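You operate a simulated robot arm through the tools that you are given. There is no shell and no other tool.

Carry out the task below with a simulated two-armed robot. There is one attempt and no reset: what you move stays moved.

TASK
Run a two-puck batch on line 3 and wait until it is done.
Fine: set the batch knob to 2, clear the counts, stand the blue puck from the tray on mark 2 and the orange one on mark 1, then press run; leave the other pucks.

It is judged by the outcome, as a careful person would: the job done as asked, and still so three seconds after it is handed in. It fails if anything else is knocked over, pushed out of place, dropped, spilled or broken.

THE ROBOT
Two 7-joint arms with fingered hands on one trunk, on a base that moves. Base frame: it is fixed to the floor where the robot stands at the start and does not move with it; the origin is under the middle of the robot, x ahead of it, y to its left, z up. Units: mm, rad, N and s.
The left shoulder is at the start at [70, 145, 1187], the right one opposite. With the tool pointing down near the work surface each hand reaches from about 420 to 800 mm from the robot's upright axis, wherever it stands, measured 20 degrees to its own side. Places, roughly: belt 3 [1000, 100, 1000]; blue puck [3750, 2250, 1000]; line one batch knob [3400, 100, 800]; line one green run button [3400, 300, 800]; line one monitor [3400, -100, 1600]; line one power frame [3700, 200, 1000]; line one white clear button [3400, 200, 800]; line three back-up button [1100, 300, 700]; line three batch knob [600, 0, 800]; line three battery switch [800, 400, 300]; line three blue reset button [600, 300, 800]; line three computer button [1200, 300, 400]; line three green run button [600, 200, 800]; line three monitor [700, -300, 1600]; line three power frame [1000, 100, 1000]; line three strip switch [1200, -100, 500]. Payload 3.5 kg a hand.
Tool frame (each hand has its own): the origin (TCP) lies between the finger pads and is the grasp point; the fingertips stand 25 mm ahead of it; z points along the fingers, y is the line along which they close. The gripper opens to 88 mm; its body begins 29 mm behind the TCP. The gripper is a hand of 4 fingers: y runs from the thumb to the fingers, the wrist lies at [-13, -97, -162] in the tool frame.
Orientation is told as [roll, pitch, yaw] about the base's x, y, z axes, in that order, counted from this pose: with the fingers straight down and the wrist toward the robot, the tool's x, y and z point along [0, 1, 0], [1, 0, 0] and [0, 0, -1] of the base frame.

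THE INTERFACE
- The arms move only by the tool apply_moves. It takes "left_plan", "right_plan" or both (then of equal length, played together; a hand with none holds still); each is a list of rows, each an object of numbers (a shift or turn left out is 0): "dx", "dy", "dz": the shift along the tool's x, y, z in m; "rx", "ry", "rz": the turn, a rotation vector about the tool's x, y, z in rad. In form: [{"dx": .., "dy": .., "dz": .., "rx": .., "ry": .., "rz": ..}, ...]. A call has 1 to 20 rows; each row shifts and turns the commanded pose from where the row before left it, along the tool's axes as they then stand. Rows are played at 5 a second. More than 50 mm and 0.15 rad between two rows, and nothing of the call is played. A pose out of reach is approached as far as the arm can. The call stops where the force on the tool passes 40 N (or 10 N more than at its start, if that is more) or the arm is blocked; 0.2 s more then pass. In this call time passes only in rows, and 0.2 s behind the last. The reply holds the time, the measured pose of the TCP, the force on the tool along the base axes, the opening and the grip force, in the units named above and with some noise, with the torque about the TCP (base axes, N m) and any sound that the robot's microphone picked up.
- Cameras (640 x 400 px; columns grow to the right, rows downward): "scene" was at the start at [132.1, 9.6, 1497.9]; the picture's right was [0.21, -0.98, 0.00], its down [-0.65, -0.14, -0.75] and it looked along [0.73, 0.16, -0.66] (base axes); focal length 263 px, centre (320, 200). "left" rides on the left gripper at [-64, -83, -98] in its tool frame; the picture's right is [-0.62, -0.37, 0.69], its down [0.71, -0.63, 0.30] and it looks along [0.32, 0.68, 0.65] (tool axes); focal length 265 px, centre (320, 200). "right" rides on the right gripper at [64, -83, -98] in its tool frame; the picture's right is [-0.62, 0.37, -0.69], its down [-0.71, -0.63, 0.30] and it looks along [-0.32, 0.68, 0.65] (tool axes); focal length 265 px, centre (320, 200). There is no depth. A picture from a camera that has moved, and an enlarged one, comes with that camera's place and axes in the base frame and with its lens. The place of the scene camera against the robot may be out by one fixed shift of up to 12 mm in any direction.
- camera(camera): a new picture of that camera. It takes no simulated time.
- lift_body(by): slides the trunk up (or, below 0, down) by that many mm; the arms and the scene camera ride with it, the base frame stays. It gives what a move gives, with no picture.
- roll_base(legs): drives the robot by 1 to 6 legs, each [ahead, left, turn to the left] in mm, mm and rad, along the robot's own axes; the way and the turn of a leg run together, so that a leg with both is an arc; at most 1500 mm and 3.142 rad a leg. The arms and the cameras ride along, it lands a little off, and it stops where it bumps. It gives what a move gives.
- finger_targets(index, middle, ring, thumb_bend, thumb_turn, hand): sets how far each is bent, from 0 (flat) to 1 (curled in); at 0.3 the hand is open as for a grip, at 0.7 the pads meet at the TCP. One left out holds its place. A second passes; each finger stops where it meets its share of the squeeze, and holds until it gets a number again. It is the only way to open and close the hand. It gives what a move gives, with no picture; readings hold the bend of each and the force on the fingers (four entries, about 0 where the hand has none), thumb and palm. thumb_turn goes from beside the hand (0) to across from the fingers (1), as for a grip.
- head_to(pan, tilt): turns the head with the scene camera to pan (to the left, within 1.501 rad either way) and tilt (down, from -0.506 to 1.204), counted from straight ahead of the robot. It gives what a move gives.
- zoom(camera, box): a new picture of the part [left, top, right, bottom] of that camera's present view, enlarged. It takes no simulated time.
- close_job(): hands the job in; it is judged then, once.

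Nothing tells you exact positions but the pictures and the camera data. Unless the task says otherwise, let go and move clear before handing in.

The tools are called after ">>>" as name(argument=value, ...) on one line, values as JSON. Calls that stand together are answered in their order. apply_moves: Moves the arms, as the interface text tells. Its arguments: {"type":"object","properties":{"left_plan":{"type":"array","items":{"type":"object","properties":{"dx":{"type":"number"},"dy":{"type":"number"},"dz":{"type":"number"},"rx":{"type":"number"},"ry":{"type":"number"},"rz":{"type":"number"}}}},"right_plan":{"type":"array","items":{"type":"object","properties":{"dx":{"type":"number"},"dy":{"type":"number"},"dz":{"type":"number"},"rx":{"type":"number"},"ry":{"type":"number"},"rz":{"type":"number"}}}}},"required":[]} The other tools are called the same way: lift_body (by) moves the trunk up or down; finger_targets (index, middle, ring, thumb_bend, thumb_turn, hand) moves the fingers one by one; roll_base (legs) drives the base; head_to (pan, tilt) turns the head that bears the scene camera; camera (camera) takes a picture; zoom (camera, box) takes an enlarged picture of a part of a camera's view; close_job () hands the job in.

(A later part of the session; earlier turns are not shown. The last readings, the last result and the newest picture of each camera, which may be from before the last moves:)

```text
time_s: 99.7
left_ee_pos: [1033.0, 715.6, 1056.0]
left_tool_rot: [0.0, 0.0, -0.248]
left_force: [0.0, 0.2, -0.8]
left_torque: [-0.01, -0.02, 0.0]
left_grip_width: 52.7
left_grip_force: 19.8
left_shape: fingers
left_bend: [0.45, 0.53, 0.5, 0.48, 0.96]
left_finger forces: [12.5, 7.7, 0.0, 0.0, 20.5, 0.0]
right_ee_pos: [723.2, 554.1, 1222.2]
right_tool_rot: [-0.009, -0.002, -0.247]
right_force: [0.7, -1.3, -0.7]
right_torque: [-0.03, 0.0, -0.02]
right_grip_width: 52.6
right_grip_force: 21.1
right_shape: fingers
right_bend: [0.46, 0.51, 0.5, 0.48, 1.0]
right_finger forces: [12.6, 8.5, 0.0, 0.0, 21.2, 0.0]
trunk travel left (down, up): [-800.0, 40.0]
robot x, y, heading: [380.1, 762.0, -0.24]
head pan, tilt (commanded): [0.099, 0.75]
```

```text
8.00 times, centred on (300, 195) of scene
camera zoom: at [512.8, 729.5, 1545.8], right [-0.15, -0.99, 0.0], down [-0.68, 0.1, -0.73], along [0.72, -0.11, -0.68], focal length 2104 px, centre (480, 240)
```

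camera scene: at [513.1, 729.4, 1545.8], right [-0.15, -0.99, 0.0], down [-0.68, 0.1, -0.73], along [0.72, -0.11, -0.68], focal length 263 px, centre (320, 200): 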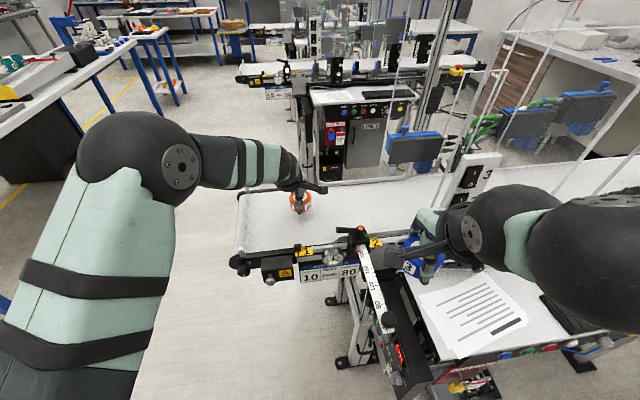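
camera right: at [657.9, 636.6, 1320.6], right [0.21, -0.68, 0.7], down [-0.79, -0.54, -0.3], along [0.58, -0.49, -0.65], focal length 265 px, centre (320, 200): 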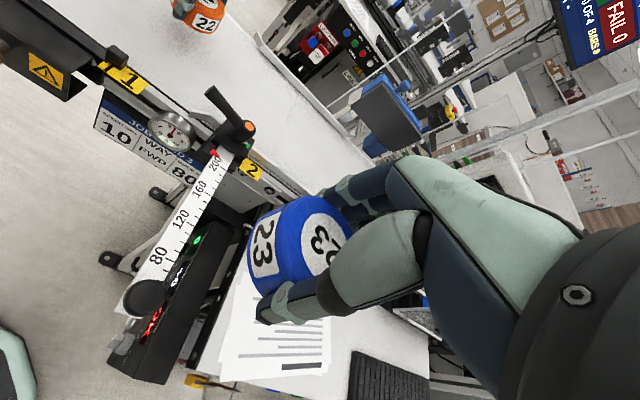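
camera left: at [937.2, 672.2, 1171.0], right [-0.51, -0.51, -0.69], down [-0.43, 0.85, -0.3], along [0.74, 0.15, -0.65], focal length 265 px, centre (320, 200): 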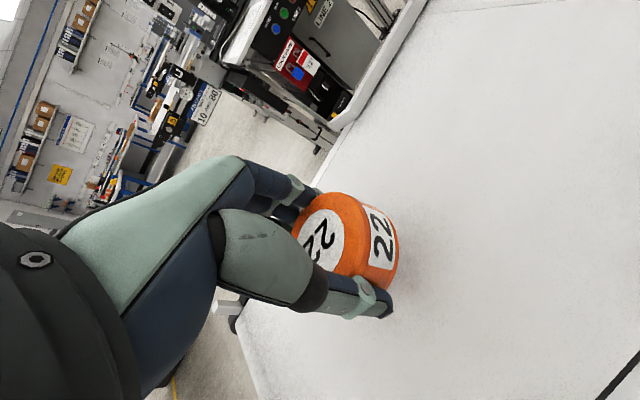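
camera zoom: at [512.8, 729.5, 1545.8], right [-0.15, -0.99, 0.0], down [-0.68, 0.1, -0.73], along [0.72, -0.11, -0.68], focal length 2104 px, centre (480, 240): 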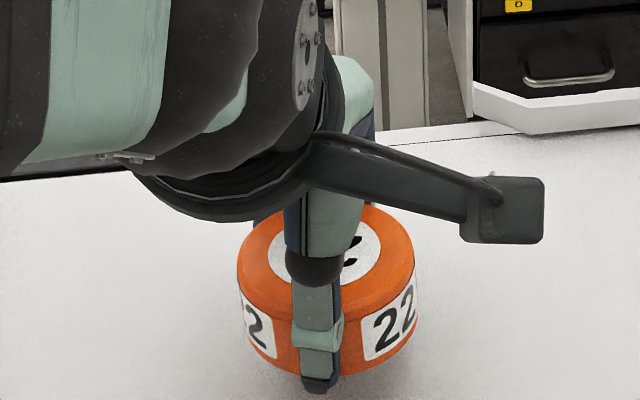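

The puck lines up with mark 1 within a few mm. I'll lower in small steps and watch the force.

>>> apply_moves(left_plan=[{"dz": 0.003}, {"dz": 0.003}])

>>> apply_moves(left_plan=[{"dz": 0.002}, {"dz": 0.002}])

>>> zoom(camera="scene", box=[260, 170, 340, 220])

```text
time_s: 100.3
left_ee_pos: [1033.1, 715.2, 1051.3]
left_tool_rot: [0.0, 0.0, -0.247]
left_force: [0.2, 0.0, -0.8]
left_torque: [0.0, 0.03, 0.01]
left_grip_width: 52.8
left_grip_force: 20.2
left_shape: fingers
left_bend: [0.45, 0.53, 0.5, 0.48, 0.96]
left_finger forces: [12.5, 7.7, 0.1, 0.1, 20.5, 0.0]
right_ee_pos: [723.5, 553.1, 1223.6]
right_tool_rot: [-0.011, -0.003, -0.247]
right_force: [-0.2, -0.3, -1.0]
right_torque: [-0.01, 0.0, -0.02]
right_grip_width: 52.4
right_grip_force: 20.3
right_shape: fingers
right_bend: [0.46, 0.51, 0.5, 0.48, 1.0]
right_finger forces: [12.7, 8.6, 0.1, 0.0, 21.2, 0.1]
trunk travel left (down, up): [-800.0, 40.0]
robot x, y, heading: [383.5, 761.9, -0.249]
head pan, tilt (commanded): [0.099, 0.75]
```

```text
time_s: 100.9
left_ee_pos: [1032.2, 715.5, 1046.9]
left_tool_rot: [0.0, 0.001, -0.247]
left_force: [0.3, 0.5, -1.5]
left_torque: [0.01, -0.03, 0.04]
left_grip_width: 52.8
left_grip_force: 20.8
left_shape: fingers
left_bend: [0.45, 0.53, 0.5, 0.48, 0.96]
left_finger forces: [12.4, 7.7, 0.0, 0.0, 20.5, 0.0]
right_ee_pos: [722.6, 552.8, 1223.4]
right_tool_rot: [-0.011, -0.001, -0.247]
right_force: [0.4, -0.8, -1.2]
right_torque: [0.0, -0.02, -0.03]
right_grip_width: 52.7
right_grip_force: 21.0
right_shape: fingers
right_bend: [0.46, 0.51, 0.5, 0.48, 1.0]
right_finger forces: [12.5, 8.5, 0.0, 0.0, 21.3, 0.0]
trunk travel left (down, up): [-800.0, 40.0]
robot x, y, heading: [381.4, 762.7, -0.247]
head pan, tilt (commanded): [0.099, 0.75]
```

```text
8.00 times, centred on (300, 195) of scene
camera zoom: at [512.5, 729.5, 1545.8], right [-0.15, -0.99, 0.0], down [-0.68, 0.1, -0.73], along [0.72, -0.11, -0.68], focal length 2104 px, centre (480, 240)
```

zoom: 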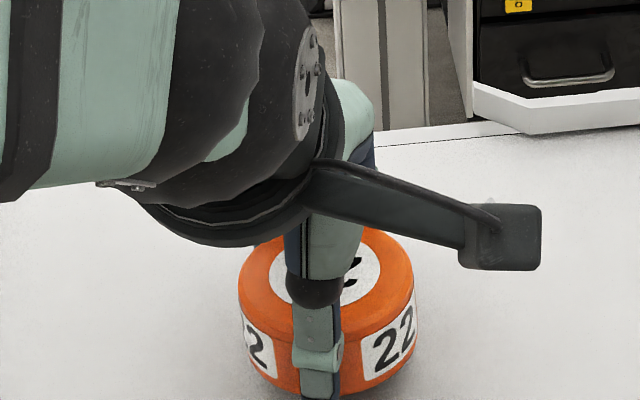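

Still no contact at z≈1047; I'll continue in small steps.

>>> apply_moves(left_plan=[{"dz": 0.002}, {"dz": 0.002}])

>>> apply_moves(left_plan=[{"dz": 0.002}, {"dz": 0.002}])

>>> zoom(camera="scene", box=[260, 180, 340, 230])

```text
time_s: 101.5
left_ee_pos: [1032.6, 714.7, 1042.4]
left_tool_rot: [0.001, -0.002, -0.248]
left_force: [0.1, -1.2, -1.6]
left_torque: [0.01, 0.03, 0.0]
left_grip_width: 52.9
left_grip_force: 20.9
left_shape: fingers
left_bend: [0.45, 0.53, 0.5, 0.48, 0.96]
left_finger forces: [12.5, 7.7, 0.0, 0.0, 20.5, 0.2]
right_ee_pos: [723.1, 552.9, 1222.5]
right_tool_rot: [-0.01, -0.002, -0.248]
right_force: [0.3, 0.0, -1.3]
right_torque: [0.02, 0.02, -0.01]
right_grip_width: 52.6
right_grip_force: 21.5
right_shape: fingers
right_bend: [0.46, 0.51, 0.5, 0.48, 1.0]
right_finger forces: [12.6, 8.5, 0.0, 0.0, 21.2, 0.0]
trunk travel left (down, up): [-800.0, 40.0]
robot x, y, heading: [383.4, 762.7, -0.246]
head pan, tilt (commanded): [0.099, 0.75]
```

```text
time_s: 102.1
left_ee_pos: [1032.9, 714.8, 1038.7]
left_tool_rot: [0.001, 0.002, -0.248]
left_force: [0.4, -0.1, -1.0]
left_torque: [0.0, 0.02, 0.02]
left_grip_width: 52.5
left_grip_force: 20.1
left_shape: fingers
left_bend: [0.45, 0.53, 0.5, 0.48, 0.96]
left_finger forces: [12.5, 7.6, 0.0, 0.0, 20.5, 0.0]
right_ee_pos: [721.9, 553.1, 1223.8]
right_tool_rot: [-0.01, -0.003, -0.247]
right_force: [1.2, 0.4, -1.1]
right_torque: [0.0, 0.02, -0.01]
right_grip_width: 52.9
right_grip_force: 21.5
right_shape: fingers
right_bend: [0.46, 0.51, 0.5, 0.48, 1.0]
right_finger forces: [12.6, 8.4, 0.0, 0.1, 21.2, 0.1]
trunk travel left (down, up): [-800.0, 40.0]
robot x, y, heading: [380.9, 760.2, -0.251]
head pan, tilt (commanded): [0.099, 0.75]
```

```text
8.00 times, centred on (300, 205) of scene
camera zoom: at [512.5, 729.5, 1545.8], right [-0.15, -0.99, 0.0], down [-0.68, 0.1, -0.73], along [0.72, -0.11, -0.68], focal length 2104 px, centre (480, 160)
```

zoom: 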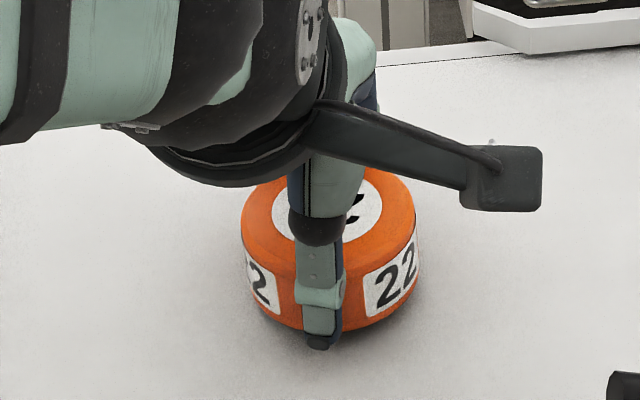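

Still hanging free; the shadow shows the gap is small. Continuing down.

>>> apply_moves(left_plan=[{"dz": 0.002}, {"dz": 0.002}])

>>> apply_moves(left_plan=[{"dz": 0.002}, {"dz": 0.002}])

>>> apply_moves(left_plan=[{"dz": 0.002}])

>>> zoom(camera="scene", box=[260, 180, 340, 230])

```text
time_s: 102.7
left_ee_pos: [1032.9, 715.9, 1034.0]
left_tool_rot: [0.0, 0.0, -0.248]
left_force: [1.0, 0.2, -0.7]
left_torque: [0.03, 0.04, 0.01]
left_grip_width: 53.1
left_grip_force: 20.4
left_shape: fingers
left_bend: [0.45, 0.53, 0.5, 0.48, 0.96]
left_finger forces: [12.5, 7.6, 0.0, 0.0, 20.5, 0.0]
right_ee_pos: [722.2, 553.2, 1223.0]
right_tool_rot: [-0.01, -0.001, -0.248]
right_force: [1.1, 0.0, -1.1]
right_torque: [-0.01, 0.04, 0.01]
right_grip_width: 53.0
right_grip_force: 21.4
right_shape: fingers
right_bend: [0.46, 0.51, 0.5, 0.48, 1.0]
right_finger forces: [12.7, 8.5, 0.0, 0.0, 21.2, 0.0]
trunk travel left (down, up): [-800.0, 40.0]
robot x, y, heading: [379.4, 764.3, -0.248]
head pan, tilt (commanded): [0.099, 0.75]
```

```text
time_s: 103.3
left_ee_pos: [1031.9, 715.1, 1033.7]
left_tool_rot: [0.001, -0.006, -0.246]
left_force: [1.0, -0.6, 5.7]
left_torque: [0.04, -0.17, -0.01]
left_grip_width: 52.8
left_grip_force: 20.9
left_shape: fingers
left_bend: [0.45, 0.52, 0.5, 0.48, 0.96]
left_finger forces: [12.7, 8.7, 0.0, 0.0, 21.1, 0.1]
right_ee_pos: [722.1, 553.6, 1224.3]
right_tool_rot: [-0.01, -0.002, -0.247]
right_force: [0.5, 0.2, -0.8]
right_torque: [0.0, 0.0, 0.0]
right_grip_width: 52.8
right_grip_force: 21.7
right_shape: fingers
right_bend: [0.46, 0.51, 0.5, 0.48, 1.0]
right_finger forces: [12.5, 8.5, 0.1, 0.0, 21.2, 0.0]
trunk travel left (down, up): [-800.0, 40.0]
robot x, y, heading: [380.7, 763.6, -0.244]
head pan, tilt (commanded): [0.099, 0.75]
```

```text
time_s: 103.7
left_ee_pos: [1031.0, 714.5, 1032.5]
left_tool_rot: [0.0, -0.007, -0.249]
left_force: [-0.5, -0.4, 12.4]
left_torque: [-0.04, -0.37, -0.05]
left_grip_width: 52.5
left_grip_force: 21.9
left_shape: fingers
left_bend: [0.45, 0.52, 0.5, 0.48, 0.96]
left_finger forces: [12.7, 9.4, 0.0, 0.1, 22.1, 0.0]
right_ee_pos: [720.4, 552.6, 1223.9]
right_tool_rot: [-0.01, -0.003, -0.248]
right_force: [-0.3, -0.7, -1.8]
right_torque: [0.01, 0.02, 0.02]
right_grip_width: 52.7
right_grip_force: 21.2
right_shape: fingers
right_bend: [0.46, 0.51, 0.5, 0.48, 1.0]
right_finger forces: [12.7, 8.4, 0.0, 0.0, 21.2, 0.1]
trunk travel left (down, up): [-800.0, 40.0]
robot x, y, heading: [383.0, 759.1, -0.244]
head pan, tilt (commanded): [0.099, 0.75]
```

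```text
8.00 times, centred on (300, 205) of scene
camera zoom: at [509.3, 729.5, 1546.3], right [-0.15, -0.99, 0.0], down [-0.67, 0.1, -0.73], along [0.72, -0.11, -0.68], focal length 2104 px, centre (480, 160)
```

zoom: 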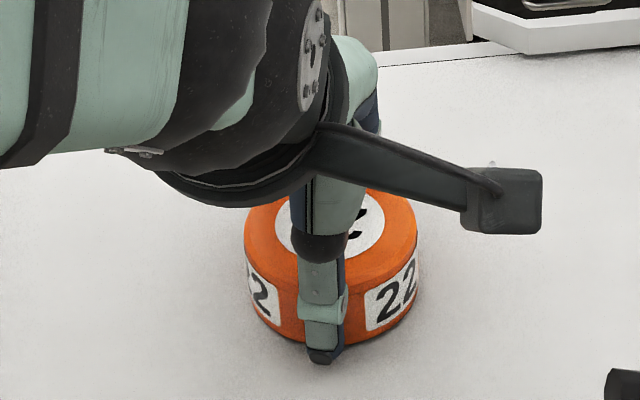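

The orange puck is on the belt. I'll relieve the pressure and open the left hand.

>>> apply_moves(left_plan=[{"dz": -0.002}])

>>> finger_targets(hand="left", index=0.3, middle=0.3, ring=0.3, thumb_bend=0.3)

>>> camera(camera="left")

>>> zoom(camera="scene", box=[260, 180, 340, 230])

```text
time_s: 104.1
left_ee_pos: [1032.8, 715.8, 1031.3]
left_tool_rot: [-0.001, -0.004, -0.247]
left_force: [1.6, -0.9, 11.4]
left_torque: [0.0, -0.39, 0.0]
left_grip_width: 52.8
left_grip_force: 21.2
left_shape: fingers
left_bend: [0.45, 0.52, 0.5, 0.49, 0.96]
left_finger forces: [13.3, 9.6, 0.1, 0.0, 20.9, 0.0]
right_ee_pos: [721.0, 551.7, 1223.3]
right_tool_rot: [-0.011, -0.003, -0.247]
right_force: [-0.1, -0.4, -0.7]
right_torque: [-0.01, 0.05, 0.0]
right_grip_width: 52.6
right_grip_force: 21.1
right_shape: fingers
right_bend: [0.46, 0.51, 0.5, 0.48, 1.0]
right_finger forces: [12.6, 8.4, 0.1, 0.0, 21.2, 0.0]
trunk travel left (down, up): [-800.0, 40.0]
robot x, y, heading: [381.4, 758.5, -0.25]
head pan, tilt (commanded): [0.099, 0.75]
```

```text
time_s: 105.1
left_ee_pos: [1033.5, 715.5, 1031.2]
left_tool_rot: [0.0, 0.0, -0.247]
left_force: [-0.6, 0.4, 0.2]
left_torque: [0.03, 0.02, -0.05]
left_grip_width: 84.4
left_grip_force: 0.1
left_shape: fingers
left_bend: [0.3, 0.3, 0.3, 0.3, 0.97]
left_finger forces: [0.1, 0.0, 0.0, 0.1, 0.0, 0.0]
right_ee_pos: [721.8, 553.1, 1222.7]
right_tool_rot: [-0.009, -0.004, -0.249]
right_force: [-0.3, -0.1, -1.1]
right_torque: [0.04, 0.04, -0.02]
right_grip_width: 52.7
right_grip_force: 21.3
right_shape: fingers
right_bend: [0.46, 0.51, 0.5, 0.48, 1.0]
right_finger forces: [12.6, 8.5, 0.1, 0.0, 21.3, 0.0]
trunk travel left (down, up): [-800.0, 40.0]
robot x, y, heading: [383.3, 764.5, -0.243]
head pan, tilt (commanded): [0.099, 0.75]
```

```text
taken
camera left: at [936.9, 672.1, 1127.4], right [-0.51, -0.51, -0.69], down [-0.44, 0.85, -0.3], along [0.74, 0.15, -0.65], focal length 265 px, centre (320, 200)
```

left: 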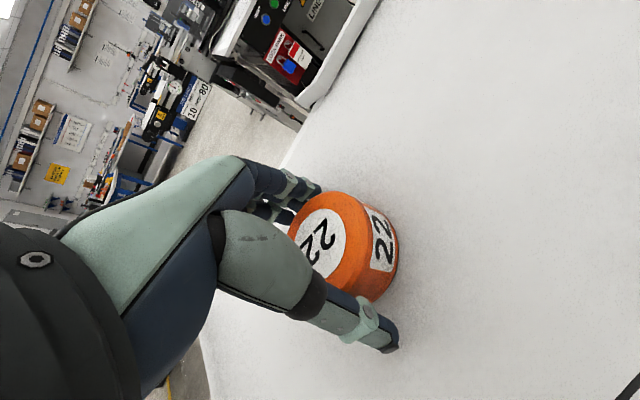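

```text
8.00 times, centred on (300, 205) of scene
camera zoom: at [512.6, 729.6, 1545.8], right [-0.15, -0.99, 0.0], down [-0.68, 0.1, -0.73], along [0.72, -0.11, -0.68], focal length 2104 px, centre (480, 160)
```

zoom: 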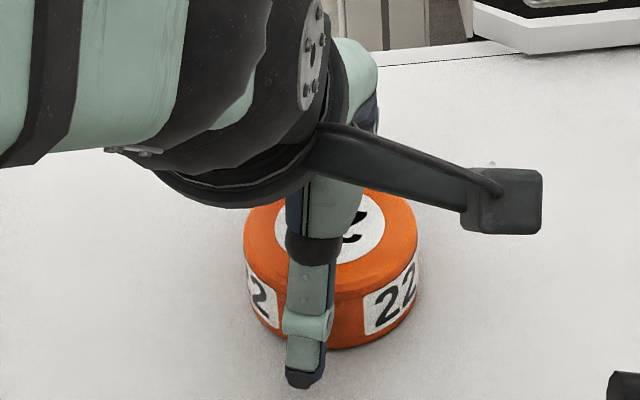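

Released cleanly. I'll lift the left hand straight up and draw it back to the left, out of the right hand's way.

>>> apply_moves(left_plan=[{"dz": -0.015}, {"dz": -0.03}, {"dz": -0.045}, {"dz": -0.045}, {"dz": -0.045}, {"dy": -0.045}, {"dy": -0.045}, {"dy": -0.045, "dx": 0.015}, {"dy": -0.045, "dx": 0.015}])

>>> camera(camera="scene")

>>> zoom(camera="scene", box=[220, 160, 420, 285])

>>> camera(camera="left")

```text
time_s: 107.1
left_ee_pos: [863.2, 793.9, 1210.3]
left_tool_rot: [-0.002, -0.004, -0.248]
left_force: [0.2, 0.4, -0.4]
left_torque: [0.0, -0.04, -0.03]
left_grip_width: 84.4
left_grip_force: 0.1
left_shape: fingers
left_bend: [0.3, 0.3, 0.3, 0.3, 0.97]
left_finger forces: [0.1, 0.0, 0.1, 0.1, 0.0, 0.0]
right_ee_pos: [721.4, 555.9, 1224.5]
right_tool_rot: [-0.015, -0.003, -0.248]
right_force: [-0.4, 0.2, -1.4]
right_torque: [-0.01, 0.02, 0.0]
right_grip_width: 52.9
right_grip_force: 21.4
right_shape: fingers
right_bend: [0.46, 0.51, 0.5, 0.48, 1.0]
right_finger forces: [12.6, 8.4, 0.1, 0.0, 21.1, 0.0]
trunk travel left (down, up): [-800.0, 40.0]
robot x, y, heading: [378.7, 759.7, -0.241]
head pan, tilt (commanded): [0.099, 0.75]
```

```text
taken
camera scene: at [511.2, 734.8, 1546.0], right [-0.15, -0.99, 0.0], down [-0.67, 0.1, -0.73], along [0.72, -0.11, -0.68], focal length 263 px, centre (320, 200)
```

scene: 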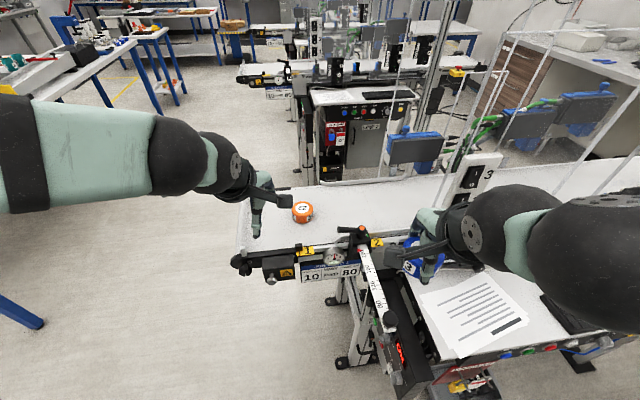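

```text
3.20 times, centred on (320, 222) of scene
camera zoom: at [511.2, 734.8, 1546.0], right [-0.15, -0.99, 0.0], down [-0.67, 0.1, -0.73], along [0.72, -0.11, -0.68], focal length 842 px, centre (320, 128)
```

zoom: 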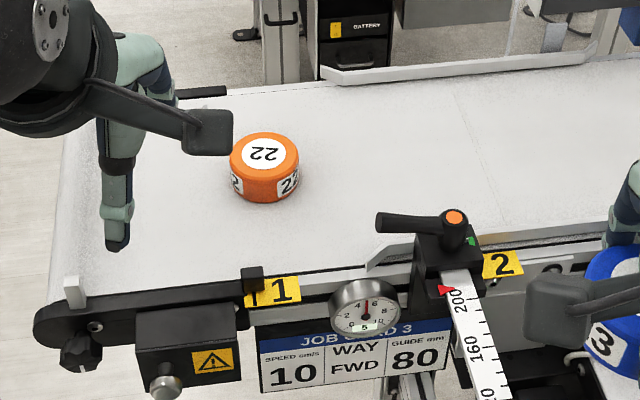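

```text
taken
camera left: at [767.1, 751.9, 1307.1], right [-0.51, -0.51, -0.69], down [-0.43, 0.85, -0.31], along [0.74, 0.14, -0.65], focal length 265 px, centre (320, 200)
```

left: 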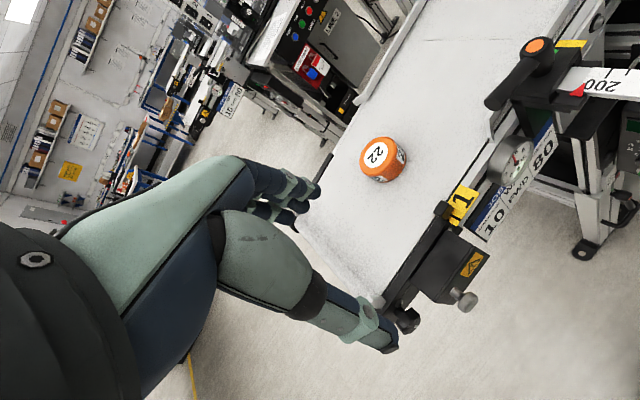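

Orange 22 stands upright at mark 1. Now I'll bring the right hand with the blue puck forward towards mark 2, half-way first to check clearance to the clear screen.

>>> apply_moves(right_plan=[{"dx": 0.0086, "dy": 0.0434}, {"dx": 0.0086, "dy": 0.0434}, {"dx": 0.0086, "dy": 0.0434}, {"dx": 0.0086, "dy": 0.0434}])

>>> camera(camera="scene")

>>> camera(camera="right")

>>> camera(camera="left")

```text
time_s: 108.1
left_ee_pos: [867.4, 789.4, 1207.4]
left_tool_rot: [0.0, 0.001, -0.247]
left_force: [0.2, 0.0, -0.6]
left_torque: [-0.03, 0.01, 0.03]
left_grip_width: 84.4
left_grip_force: 0.0
left_shape: fingers
left_bend: [0.3, 0.3, 0.3, 0.3, 0.97]
left_finger forces: [0.1, 0.1, 0.0, 0.0, 0.1, 0.0]
right_ee_pos: [902.5, 543.2, 1221.7]
right_tool_rot: [-0.013, 0.001, -0.248]
right_force: [0.3, -0.4, -0.1]
right_torque: [0.02, -0.02, 0.04]
right_grip_width: 52.3
right_grip_force: 20.9
right_shape: fingers
right_bend: [0.46, 0.51, 0.5, 0.48, 1.0]
right_finger forces: [12.7, 8.4, 0.1, 0.0, 21.1, 0.1]
trunk travel left (down, up): [-800.0, 40.0]
robot x, y, heading: [380.1, 765.3, -0.247]
head pan, tilt (commanded): [0.099, 0.75]
```

```text
taken
camera scene: at [515.5, 729.1, 1545.5], right [-0.15, -0.99, 0.0], down [-0.68, 0.1, -0.73], along [0.72, -0.11, -0.68], focal length 263 px, centre (320, 200)
```

scene: 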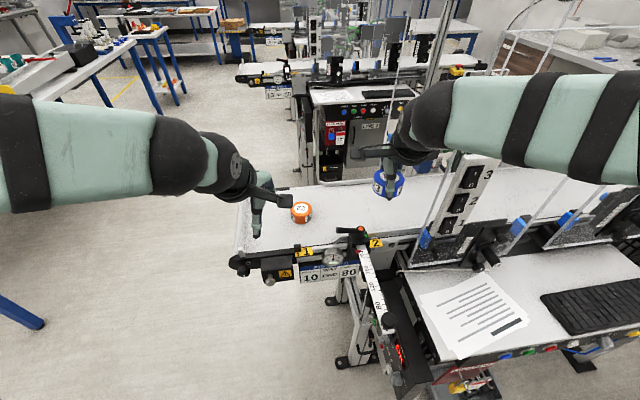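

```text
taken
camera right: at [837.5, 627.0, 1319.7], right [0.21, -0.68, 0.7], down [-0.79, -0.54, -0.3], along [0.58, -0.49, -0.65], focal length 265 px, centre (320, 200)
```

right: 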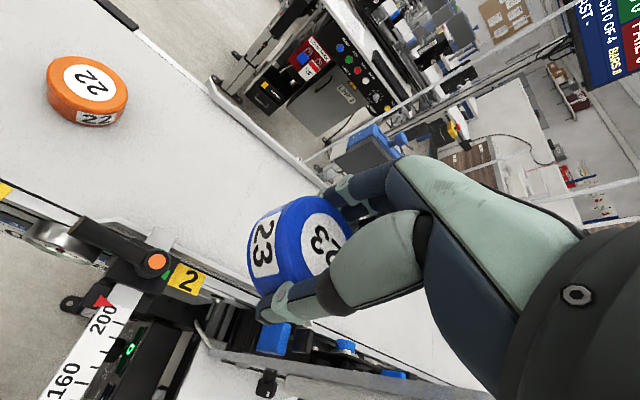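

```text
taken
camera left: at [771.3, 746.8, 1305.7], right [-0.51, -0.51, -0.69], down [-0.44, 0.85, -0.3], along [0.74, 0.15, -0.66], focal length 265 px, centre (320, 200)
```

left: 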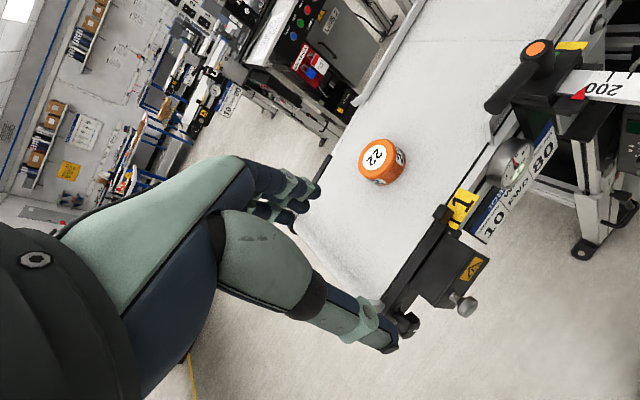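

I'll turn the head right to check the right forearm's clearance to the clear screen.

>>> head_to(pan=-0.6, tilt=0.5)

>>> camera(camera="scene")

>>> head_to(pan=-0.3, tilt=0.7)

>>> camera(camera="scene")

```text
time_s: 109.2
left_ee_pos: [863.6, 790.1, 1208.9]
left_tool_rot: [0.0, -0.001, -0.248]
left_force: [0.2, -0.6, 0.7]
left_torque: [0.01, 0.03, 0.02]
left_grip_width: 84.6
left_grip_force: 0.1
left_shape: fingers
left_bend: [0.3, 0.3, 0.3, 0.3, 0.97]
left_finger forces: [0.0, 0.1, 0.0, 0.0, 0.0, 0.0]
right_ee_pos: [899.0, 543.4, 1223.3]
right_tool_rot: [-0.01, -0.003, -0.248]
right_force: [0.5, -0.2, -0.7]
right_torque: [0.02, 0.02, 0.01]
right_grip_width: 52.7
right_grip_force: 21.3
right_shape: fingers
right_bend: [0.46, 0.51, 0.5, 0.48, 1.0]
right_finger forces: [12.7, 8.4, 0.0, 0.0, 21.2, 0.0]
trunk travel left (down, up): [-800.0, 40.0]
robot x, y, heading: [384.2, 763.3, -0.247]
head pan, tilt (commanded): [-0.6, 0.499]
```

```text
taken
camera scene: at [490.4, 673.7, 1567.8], right [-0.75, -0.66, 0.0], down [-0.32, 0.36, -0.88], along [0.58, -0.66, -0.48], focal length 263 px, centre (320, 200)
```

scene: 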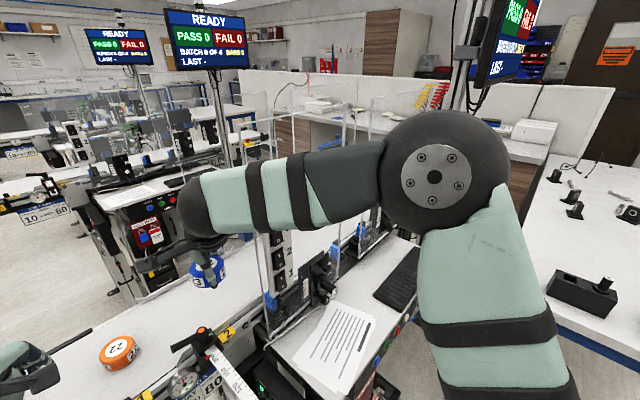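

```text
time_s: 110.0
left_ee_pos: [863.8, 790.2, 1210.0]
left_tool_rot: [0.001, -0.001, -0.248]
left_force: [0.5, 0.5, -0.1]
left_torque: [0.0, -0.02, 0.02]
left_grip_width: 84.8
left_grip_force: 0.1
left_shape: fingers
left_bend: [0.3, 0.3, 0.3, 0.3, 0.97]
left_finger forces: [0.1, 0.1, 0.0, 0.0, 0.0, 0.0]
right_ee_pos: [899.7, 543.2, 1222.7]
right_tool_rot: [-0.008, -0.001, -0.248]
right_force: [-0.6, 0.2, -0.5]
right_torque: [0.01, -0.01, 0.03]
right_grip_width: 52.4
right_grip_force: 21.3
right_shape: fingers
right_bend: [0.46, 0.51, 0.5, 0.48, 1.0]
right_finger forces: [12.7, 8.4, 0.0, 0.0, 21.2, 0.0]
trunk travel left (down, up): [-800.0, 40.0]
robot x, y, heading: [380.8, 759.6, -0.241]
head pan, tilt (commanded): [-0.3, 0.7]
```

```text
taken
camera scene: at [502.9, 697.5, 1550.1], right [-0.52, -0.85, 0.0], down [-0.55, 0.33, -0.77], along [0.65, -0.4, -0.64], focal length 263 px, centre (320, 200)
```

scene: 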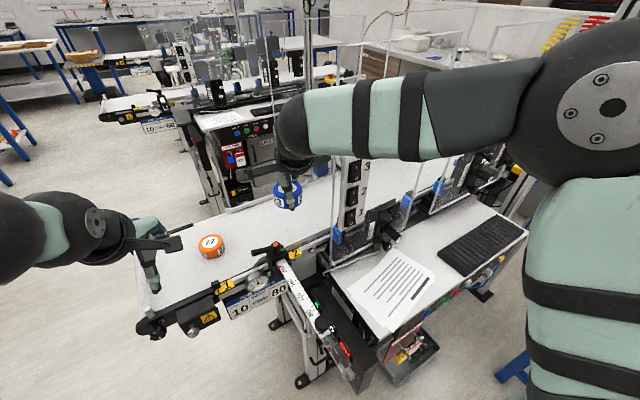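

The elbow sits far right and the forearm would pass close to the clear screen. I'll retract the right hand a little, then shift left and turn further right so the forearm runs straight over the belt.

>>> apply_moves(right_plan=[{"dy": -0.045}, {"dy": -0.045}, {"dy": -0.045}])

>>> roll_base(legs=[[0, 198, 0], [41, 0, 0], [0, 0, -0.303]])

>>> head_to(pan=0.0, tilt=0.7)

>>> camera(camera="scene")

>>> camera(camera="right")

```text
time_s: 110.8
left_ee_pos: [862.4, 789.9, 1210.1]
left_tool_rot: [0.001, -0.001, -0.249]
left_force: [-0.1, -0.1, 0.8]
left_torque: [-0.03, -0.01, 0.03]
left_grip_width: 84.4
left_grip_force: 0.1
left_shape: fingers
left_bend: [0.3, 0.3, 0.3, 0.3, 0.97]
left_finger forces: [0.0, 0.1, 0.1, 0.0, 0.1, 0.1]
right_ee_pos: [767.5, 576.4, 1223.6]
right_tool_rot: [-0.012, -0.004, -0.248]
right_force: [-0.6, 0.0, -0.2]
right_torque: [-0.03, -0.01, 0.0]
right_grip_width: 52.8
right_grip_force: 21.2
right_shape: fingers
right_bend: [0.46, 0.51, 0.5, 0.48, 1.0]
right_finger forces: [12.7, 8.2, 0.1, 0.1, 21.1, 0.0]
trunk travel left (down, up): [-800.0, 40.0]
robot x, y, heading: [383.5, 760.1, -0.246]
head pan, tilt (commanded): [-0.3, 0.7]
```

```text
time_s: 113.8
left_ee_pos: [941.1, 827.8, 1209.4]
left_tool_rot: [0.0, 0.002, -0.553]
left_force: [0.4, 0.2, 0.2]
left_torque: [0.03, 0.02, 0.0]
left_grip_width: 84.6
left_grip_force: 0.2
left_shape: fingers
left_bend: [0.3, 0.3, 0.3, 0.3, 0.97]
left_finger forces: [0.0, 0.0, 0.1, 0.0, 0.0, 0.0]
right_ee_pos: [786.3, 651.6, 1223.3]
right_tool_rot: [-0.011, 0.001, -0.553]
right_force: [0.0, 0.5, -1.7]
right_torque: [0.0, 0.02, 0.02]
right_grip_width: 52.7
right_grip_force: 20.8
right_shape: fingers
right_bend: [0.46, 0.51, 0.5, 0.48, 1.0]
right_finger forces: [12.9, 8.1, 0.0, 0.0, 21.1, 0.0]
trunk travel left (down, up): [-800.0, 40.0]
robot x, y, heading: [470.9, 941.4, -0.554]
head pan, tilt (commanded): [-0.3, 0.7]
```

```text
time_s: 114.6
left_ee_pos: [939.9, 826.6, 1210.3]
left_tool_rot: [0.002, -0.002, -0.554]
left_force: [-1.0, -0.3, 0.0]
left_torque: [0.01, 0.03, -0.02]
left_grip_width: 84.6
left_grip_force: 0.0
left_shape: fingers
left_bend: [0.3, 0.3, 0.3, 0.3, 0.97]
left_finger forces: [0.0, 0.0, 0.1, 0.0, 0.0, 0.0]
right_ee_pos: [784.1, 651.7, 1224.5]
right_tool_rot: [-0.01, -0.002, -0.554]
right_force: [-0.8, -0.8, -1.0]
right_torque: [-0.01, -0.02, 0.04]
right_grip_width: 52.6
right_grip_force: 20.9
right_shape: fingers
right_bend: [0.46, 0.51, 0.5, 0.48, 1.0]
right_finger forces: [12.7, 8.1, 0.0, 0.1, 21.1, 0.0]
trunk travel left (down, up): [-800.0, 40.0]
robot x, y, heading: [470.4, 944.0, -0.549]
head pan, tilt (commanded): [0.0, 0.7]
```

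```text
taken
camera scene: at [585.3, 865.8, 1550.2], right [-0.52, -0.85, 0.0], down [-0.55, 0.34, -0.77], along [0.65, -0.4, -0.64], focal length 263 px, centre (320, 200)
```

scene: 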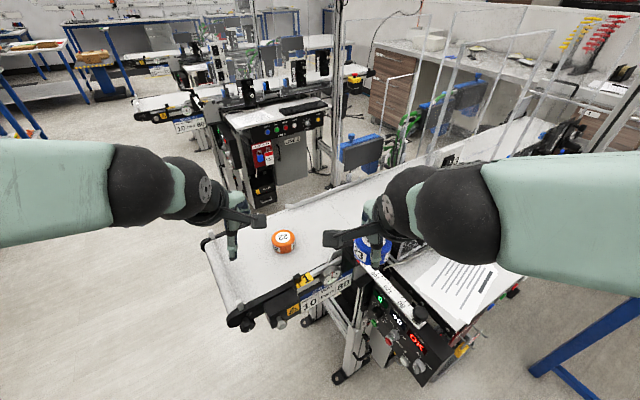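

```text
taken
camera right: at [747.4, 750.4, 1321.4], right [-0.01, -0.71, 0.7], down [-0.91, -0.28, -0.3], along [0.41, -0.64, -0.65], focal length 265 px, centre (320, 200)
```

right: 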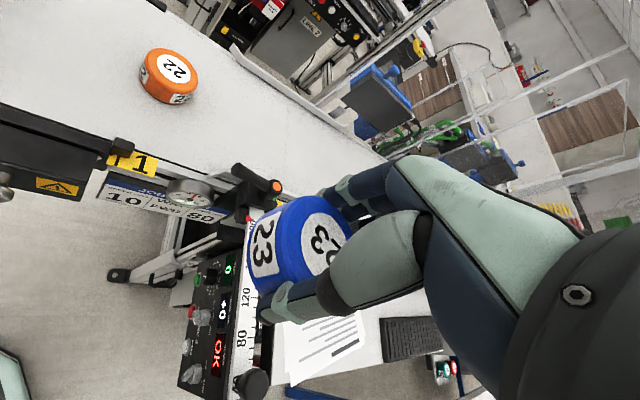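

Now the right hand goes over the belt to above mark 2, still high.

>>> apply_moves(right_plan=[{"dx": 0.0058, "dy": 0.0448}, {"dx": 0.0058, "dy": 0.0448}, {"dx": 0.0058, "dy": 0.0448}, {"dx": 0.0058, "dy": 0.0448}, {"dx": 0.0057, "dy": 0.0448}, {"dx": 0.0057, "dy": 0.0448}])

>>> camera(camera="right")

>>> camera(camera="scene")

>>> camera(camera="left")

```text
time_s: 116.0
left_ee_pos: [943.1, 825.9, 1208.4]
left_tool_rot: [0.0, 0.001, -0.554]
left_force: [0.4, -0.8, 0.2]
left_torque: [0.01, 0.01, -0.04]
left_grip_width: 84.3
left_grip_force: 0.0
left_shape: fingers
left_bend: [0.3, 0.3, 0.3, 0.3, 0.97]
left_finger forces: [0.0, 0.0, 0.1, 0.0, 0.0, 0.1]
right_ee_pos: [1034.8, 541.6, 1221.9]
right_tool_rot: [-0.013, 0.004, -0.55]
right_force: [-0.9, 0.7, -0.6]
right_torque: [0.0, 0.01, 0.01]
right_grip_width: 52.3
right_grip_force: 20.4
right_shape: fingers
right_bend: [0.46, 0.51, 0.5, 0.48, 1.0]
right_finger forces: [12.5, 7.9, 0.0, 0.1, 20.5, 0.0]
trunk travel left (down, up): [-800.0, 40.0]
robot x, y, heading: [474.0, 943.9, -0.552]
head pan, tilt (commanded): [0.0, 0.7]
```

```text
taken
camera right: at [997.5, 639.7, 1319.8], right [0.0, -0.71, 0.7], down [-0.91, -0.28, -0.29], along [0.41, -0.64, -0.65], focal length 265 px, centre (320, 200)
```

right: 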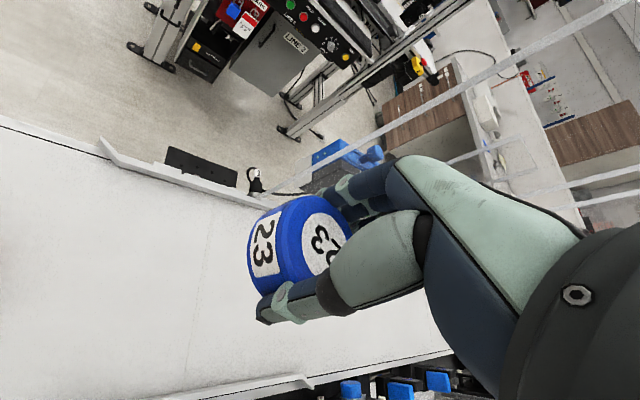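

```text
taken
camera scene: at [589.4, 864.8, 1549.8], right [-0.52, -0.85, 0.0], down [-0.55, 0.34, -0.76], along [0.65, -0.4, -0.65], focal length 263 px, centre (320, 200)
```

scene: 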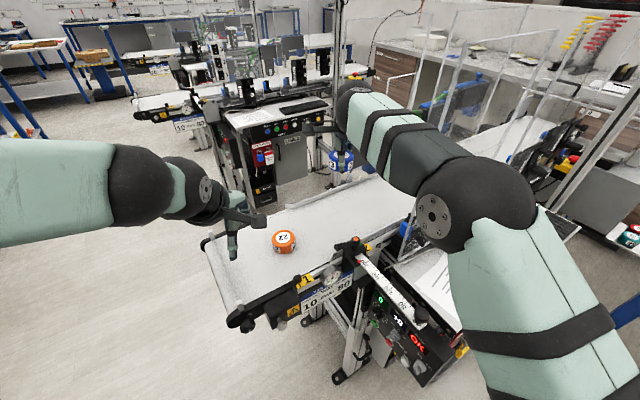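

```text
taken
camera left: at [838.9, 813.5, 1305.7], right [-0.64, -0.33, -0.69], down [-0.16, 0.94, -0.3], along [0.75, -0.08, -0.66], focal length 265 px, centre (320, 200)
```

left: 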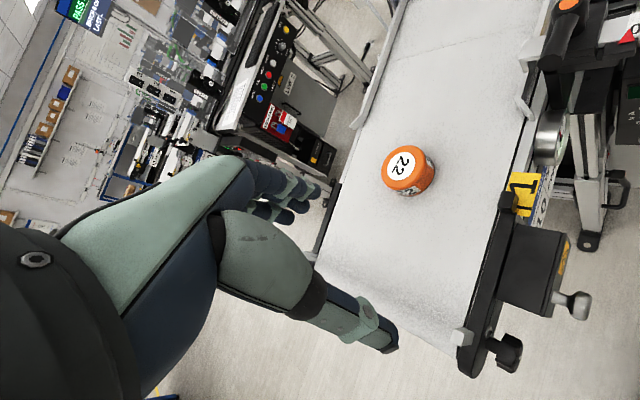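

The forearm now clears the screens well. I'll nudge to (1031, 538) and lower the blue puck towards the belt.

>>> apply_moves(right_plan=[{"dx": -0.005, "dy": -0.0016}, {"dz": 0.043}, {"dz": 0.043}, {"dz": 0.043}, {"dz": 0.038}])

>>> camera(camera="right")

>>> camera(camera="scene")

```text
time_s: 117.2
left_ee_pos: [940.3, 826.7, 1209.5]
left_tool_rot: [0.0, 0.001, -0.555]
left_force: [-0.1, 0.8, 0.3]
left_torque: [0.0, 0.02, 0.01]
left_grip_width: 84.4
left_grip_force: 0.0
left_shape: fingers
left_bend: [0.3, 0.3, 0.3, 0.3, 0.97]
left_finger forces: [0.0, 0.1, 0.1, 0.1, 0.1, 0.1]
right_ee_pos: [1027.7, 534.2, 1056.3]
right_tool_rot: [-0.011, -0.002, -0.555]
right_force: [0.5, 0.0, -1.5]
right_torque: [0.02, 0.0, 0.0]
right_grip_width: 52.2
right_grip_force: 20.9
right_shape: fingers
right_bend: [0.46, 0.51, 0.5, 0.48, 1.0]
right_finger forces: [12.3, 8.0, 0.0, 0.0, 20.2, 0.0]
trunk travel left (down, up): [-800.0, 40.0]
robot x, y, heading: [471.2, 944.3, -0.551]
head pan, tilt (commanded): [0.0, 0.7]
```

```text
taken
camera right: at [990.4, 633.7, 1154.2], right [-0.01, -0.71, 0.7], down [-0.91, -0.28, -0.3], along [0.41, -0.64, -0.65], focal length 265 px, centre (320, 200)
```

right: 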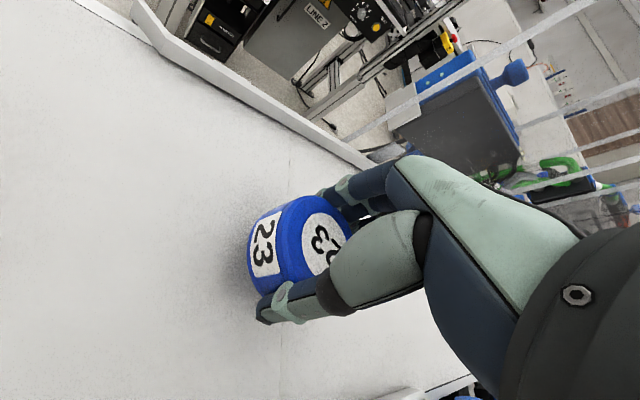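

```text
taken
camera scene: at [587.5, 865.1, 1550.0], right [-0.52, -0.85, 0.0], down [-0.55, 0.34, -0.76], along [0.65, -0.4, -0.65], focal length 263 px, centre (320, 200)
```

scene: 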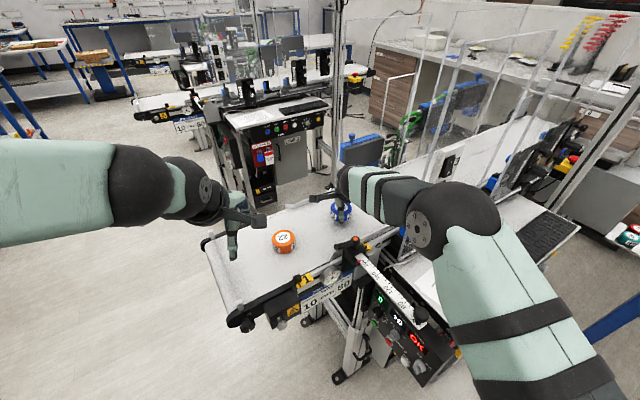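

>>> apply_moves(right_plan=[{"dx": 0.005}, {"dz": 0.006}, {"dz": 0.006}, {"dz": 0.003}])

>>> apply_moves(right_plan=[{"dz": 0.002}, {"dz": 0.002}])

>>> apply_moves(right_plan=[{"dz": 0.002}])

>>> zoom(camera="scene", box=[260, 170, 420, 290])

```text
time_s: 118.2
left_ee_pos: [939.2, 828.0, 1210.4]
left_tool_rot: [0.0, -0.001, -0.554]
left_force: [0.0, -0.5, 0.1]
left_torque: [0.02, 0.01, -0.04]
left_grip_width: 84.7
left_grip_force: 0.0
left_shape: fingers
left_bend: [0.3, 0.3, 0.3, 0.3, 0.97]
left_finger forces: [0.0, 0.0, 0.0, 0.0, 0.0, 0.0]
right_ee_pos: [1029.7, 539.0, 1042.9]
right_tool_rot: [-0.01, 0.0, -0.554]
right_force: [-0.1, 0.0, -0.7]
right_torque: [-0.02, 0.01, 0.01]
right_grip_width: 52.4
right_grip_force: 20.3
right_shape: fingers
right_bend: [0.46, 0.51, 0.5, 0.48, 1.0]
right_finger forces: [12.1, 8.0, 0.1, 0.1, 20.2, 0.0]
trunk travel left (down, up): [-800.0, 40.0]
robot x, y, heading: [470.8, 943.8, -0.549]
head pan, tilt (commanded): [0.0, 0.7]
```

```text
time_s: 118.8
left_ee_pos: [939.3, 827.2, 1209.8]
left_tool_rot: [0.0, -0.002, -0.553]
left_force: [0.2, 0.0, -0.4]
left_torque: [-0.03, -0.03, -0.01]
left_grip_width: 84.7
left_grip_force: 0.2
left_shape: fingers
left_bend: [0.3, 0.3, 0.3, 0.3, 0.97]
left_finger forces: [0.0, 0.0, 0.0, 0.0, 0.0, 0.0]
right_ee_pos: [1031.1, 537.6, 1038.2]
right_tool_rot: [-0.01, -0.001, -0.554]
right_force: [0.4, -0.2, -0.3]
right_torque: [0.03, 0.02, -0.02]
right_grip_width: 52.3
right_grip_force: 20.0
right_shape: fingers
right_bend: [0.46, 0.51, 0.5, 0.48, 1.0]
right_finger forces: [12.2, 7.9, 0.0, 0.0, 20.1, 0.0]
trunk travel left (down, up): [-800.0, 40.0]
robot x, y, heading: [473.1, 945.3, -0.553]
head pan, tilt (commanded): [0.0, 0.7]
```

```text
time_s: 119.2
left_ee_pos: [940.1, 825.8, 1209.8]
left_tool_rot: [0.0, 0.001, -0.552]
left_force: [0.2, -1.0, 1.0]
left_torque: [-0.01, 0.01, 0.02]
left_grip_width: 84.6
left_grip_force: 0.1
left_shape: fingers
left_bend: [0.3, 0.3, 0.3, 0.3, 0.97]
left_finger forces: [0.0, 0.0, 0.0, 0.0, 0.1, 0.1]
right_ee_pos: [1030.0, 538.4, 1036.3]
right_tool_rot: [-0.01, -0.001, -0.554]
right_force: [0.5, -0.5, -0.4]
right_torque: [0.04, 0.02, 0.0]
right_grip_width: 52.5
right_grip_force: 20.3
right_shape: fingers
right_bend: [0.46, 0.51, 0.5, 0.48, 1.0]
right_finger forces: [12.2, 7.9, 0.1, 0.0, 20.2, 0.1]
trunk travel left (down, up): [-800.0, 40.0]
robot x, y, heading: [470.8, 943.8, -0.548]
head pan, tilt (commanded): [0.0, 0.7]
```

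```text
3.33 times, centred on (340, 230) of scene
camera zoom: at [586.1, 865.8, 1550.1], right [-0.52, -0.85, 0.0], down [-0.55, 0.34, -0.76], along [0.65, -0.4, -0.64], focal length 877 px, centre (253, 100)
```

zoom: 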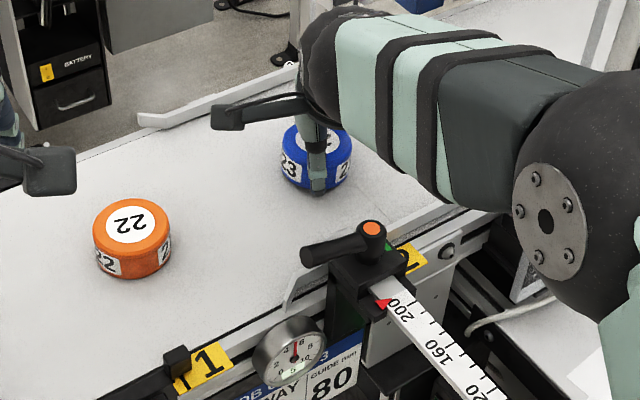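

Both positions agree with the marks in the picture. Continuing down to contact.

>>> apply_moves(right_plan=[{"dz": 0.002}])

>>> apply_moves(right_plan=[{"dz": 0.002}])

>>> apply_moves(right_plan=[{"dz": 0.0015}])

```text
time_s: 119.6
left_ee_pos: [940.4, 825.5, 1211.0]
left_tool_rot: [-0.001, 0.0, -0.553]
left_force: [0.3, 0.0, 0.5]
left_torque: [0.0, -0.03, 0.06]
left_grip_width: 84.9
left_grip_force: 0.1
left_shape: fingers
left_bend: [0.3, 0.3, 0.3, 0.3, 0.97]
left_finger forces: [0.1, 0.0, 0.1, 0.0, 0.1, 0.0]
right_ee_pos: [1030.7, 538.2, 1033.8]
right_tool_rot: [-0.01, -0.002, -0.554]
right_force: [-0.7, -0.3, -0.7]
right_torque: [-0.01, -0.04, 0.01]
right_grip_width: 52.3
right_grip_force: 20.6
right_shape: fingers
right_bend: [0.46, 0.51, 0.5, 0.48, 1.0]
right_finger forces: [12.3, 8.0, 0.0, 0.1, 20.2, 0.0]
trunk travel left (down, up): [-800.0, 40.0]
robot x, y, heading: [469.6, 939.8, -0.548]
head pan, tilt (commanded): [0.0, 0.7]
```

```text
time_s: 120.0
left_ee_pos: [939.3, 826.9, 1210.6]
left_tool_rot: [-0.002, 0.0, -0.553]
left_force: [0.4, -0.6, -0.2]
left_torque: [0.02, -0.01, 0.01]
left_grip_width: 84.6
left_grip_force: 0.2
left_shape: fingers
left_bend: [0.3, 0.3, 0.3, 0.3, 0.97]
left_finger forces: [0.0, 0.0, 0.0, 0.1, 0.1, 0.0]
right_ee_pos: [1028.8, 538.3, 1032.5]
right_tool_rot: [-0.011, -0.004, -0.552]
right_force: [-0.3, -0.5, 1.2]
right_torque: [-0.05, -0.01, 0.04]
right_grip_width: 52.1
right_grip_force: 20.2
right_shape: fingers
right_bend: [0.46, 0.51, 0.5, 0.48, 1.0]
right_finger forces: [12.3, 8.5, 0.1, 0.1, 20.4, 0.0]
trunk travel left (down, up): [-800.0, 40.0]
robot x, y, heading: [470.4, 946.1, -0.555]
head pan, tilt (commanded): [0.0, 0.7]
```

```text
time_s: 120.4
left_ee_pos: [939.9, 827.1, 1210.3]
left_tool_rot: [0.002, -0.003, -0.551]
left_force: [0.1, -0.3, 0.3]
left_torque: [0.02, 0.0, -0.01]
left_grip_width: 84.7
left_grip_force: 0.1
left_shape: fingers
left_bend: [0.3, 0.3, 0.3, 0.3, 0.97]
left_finger forces: [0.0, 0.0, 0.0, 0.1, 0.1, 0.1]
right_ee_pos: [1029.0, 537.7, 1032.1]
right_tool_rot: [-0.01, -0.005, -0.555]
right_force: [0.1, -0.4, 5.8]
right_torque: [-0.14, -0.11, 0.01]
right_grip_width: 52.2
right_grip_force: 21.3
right_shape: fingers
right_bend: [0.46, 0.51, 0.5, 0.48, 1.0]
right_finger forces: [12.3, 8.9, 0.1, 0.0, 21.0, 0.0]
trunk travel left (down, up): [-800.0, 40.0]
robot x, y, heading: [470.6, 945.9, -0.546]
head pan, tilt (commanded): [0.0, 0.7]
```

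The blue puck touches the belt (about 6 N). I'll open the right hand, then lift straight up.

>>> finger_targets(hand="right", index=0.3, middle=0.3, ring=0.3, thumb_bend=0.3)

>>> camera(camera="right")

>>> zoom(camera="scene", box=[260, 170, 420, 290])

```text
time_s: 121.4
left_ee_pos: [941.4, 826.9, 1209.5]
left_tool_rot: [-0.001, 0.001, -0.552]
left_force: [0.5, -0.2, 0.2]
left_torque: [0.0, -0.04, 0.0]
left_grip_width: 84.5
left_grip_force: 0.0
left_shape: fingers
left_bend: [0.3, 0.3, 0.3, 0.3, 0.97]
left_finger forces: [0.0, 0.0, 0.1, 0.1, 0.1, 0.0]
right_ee_pos: [1030.7, 538.2, 1030.5]
right_tool_rot: [-0.01, -0.001, -0.553]
right_force: [0.6, -0.4, -0.2]
right_torque: [0.0, 0.0, 0.0]
right_grip_width: 84.5
right_grip_force: 0.0
right_shape: fingers
right_bend: [0.3, 0.3, 0.3, 0.3, 0.98]
right_finger forces: [0.1, 0.0, 0.0, 0.1, 0.0, 0.1]
trunk travel left (down, up): [-800.0, 40.0]
robot x, y, heading: [470.6, 945.4, -0.553]
head pan, tilt (commanded): [0.0, 0.7]
```

```text
taken
camera right: at [992.8, 637.9, 1128.1], right [-0.01, -0.71, 0.7], down [-0.91, -0.28, -0.3], along [0.41, -0.64, -0.65], focal length 265 px, centre (320, 200)
```

right: 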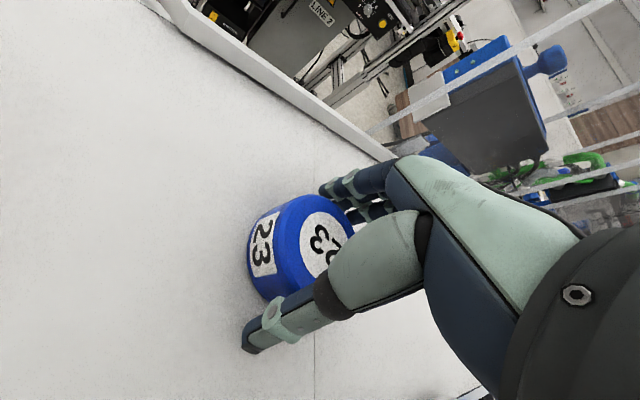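

```text
3.33 times, centred on (340, 230) of scene
camera zoom: at [586.1, 865.8, 1550.1], right [-0.52, -0.85, 0.0], down [-0.55, 0.34, -0.76], along [0.65, -0.4, -0.64], focal length 877 px, centre (253, 100)
```

zoom: 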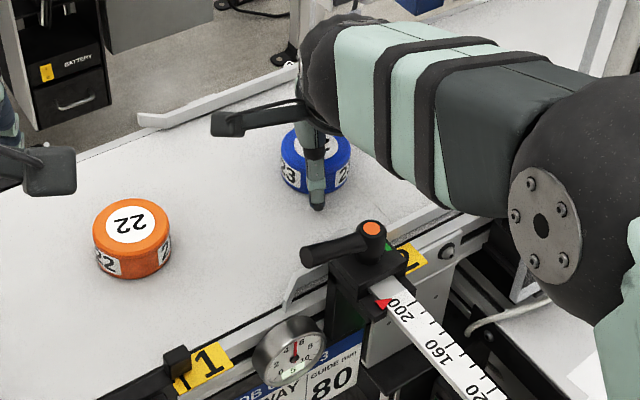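

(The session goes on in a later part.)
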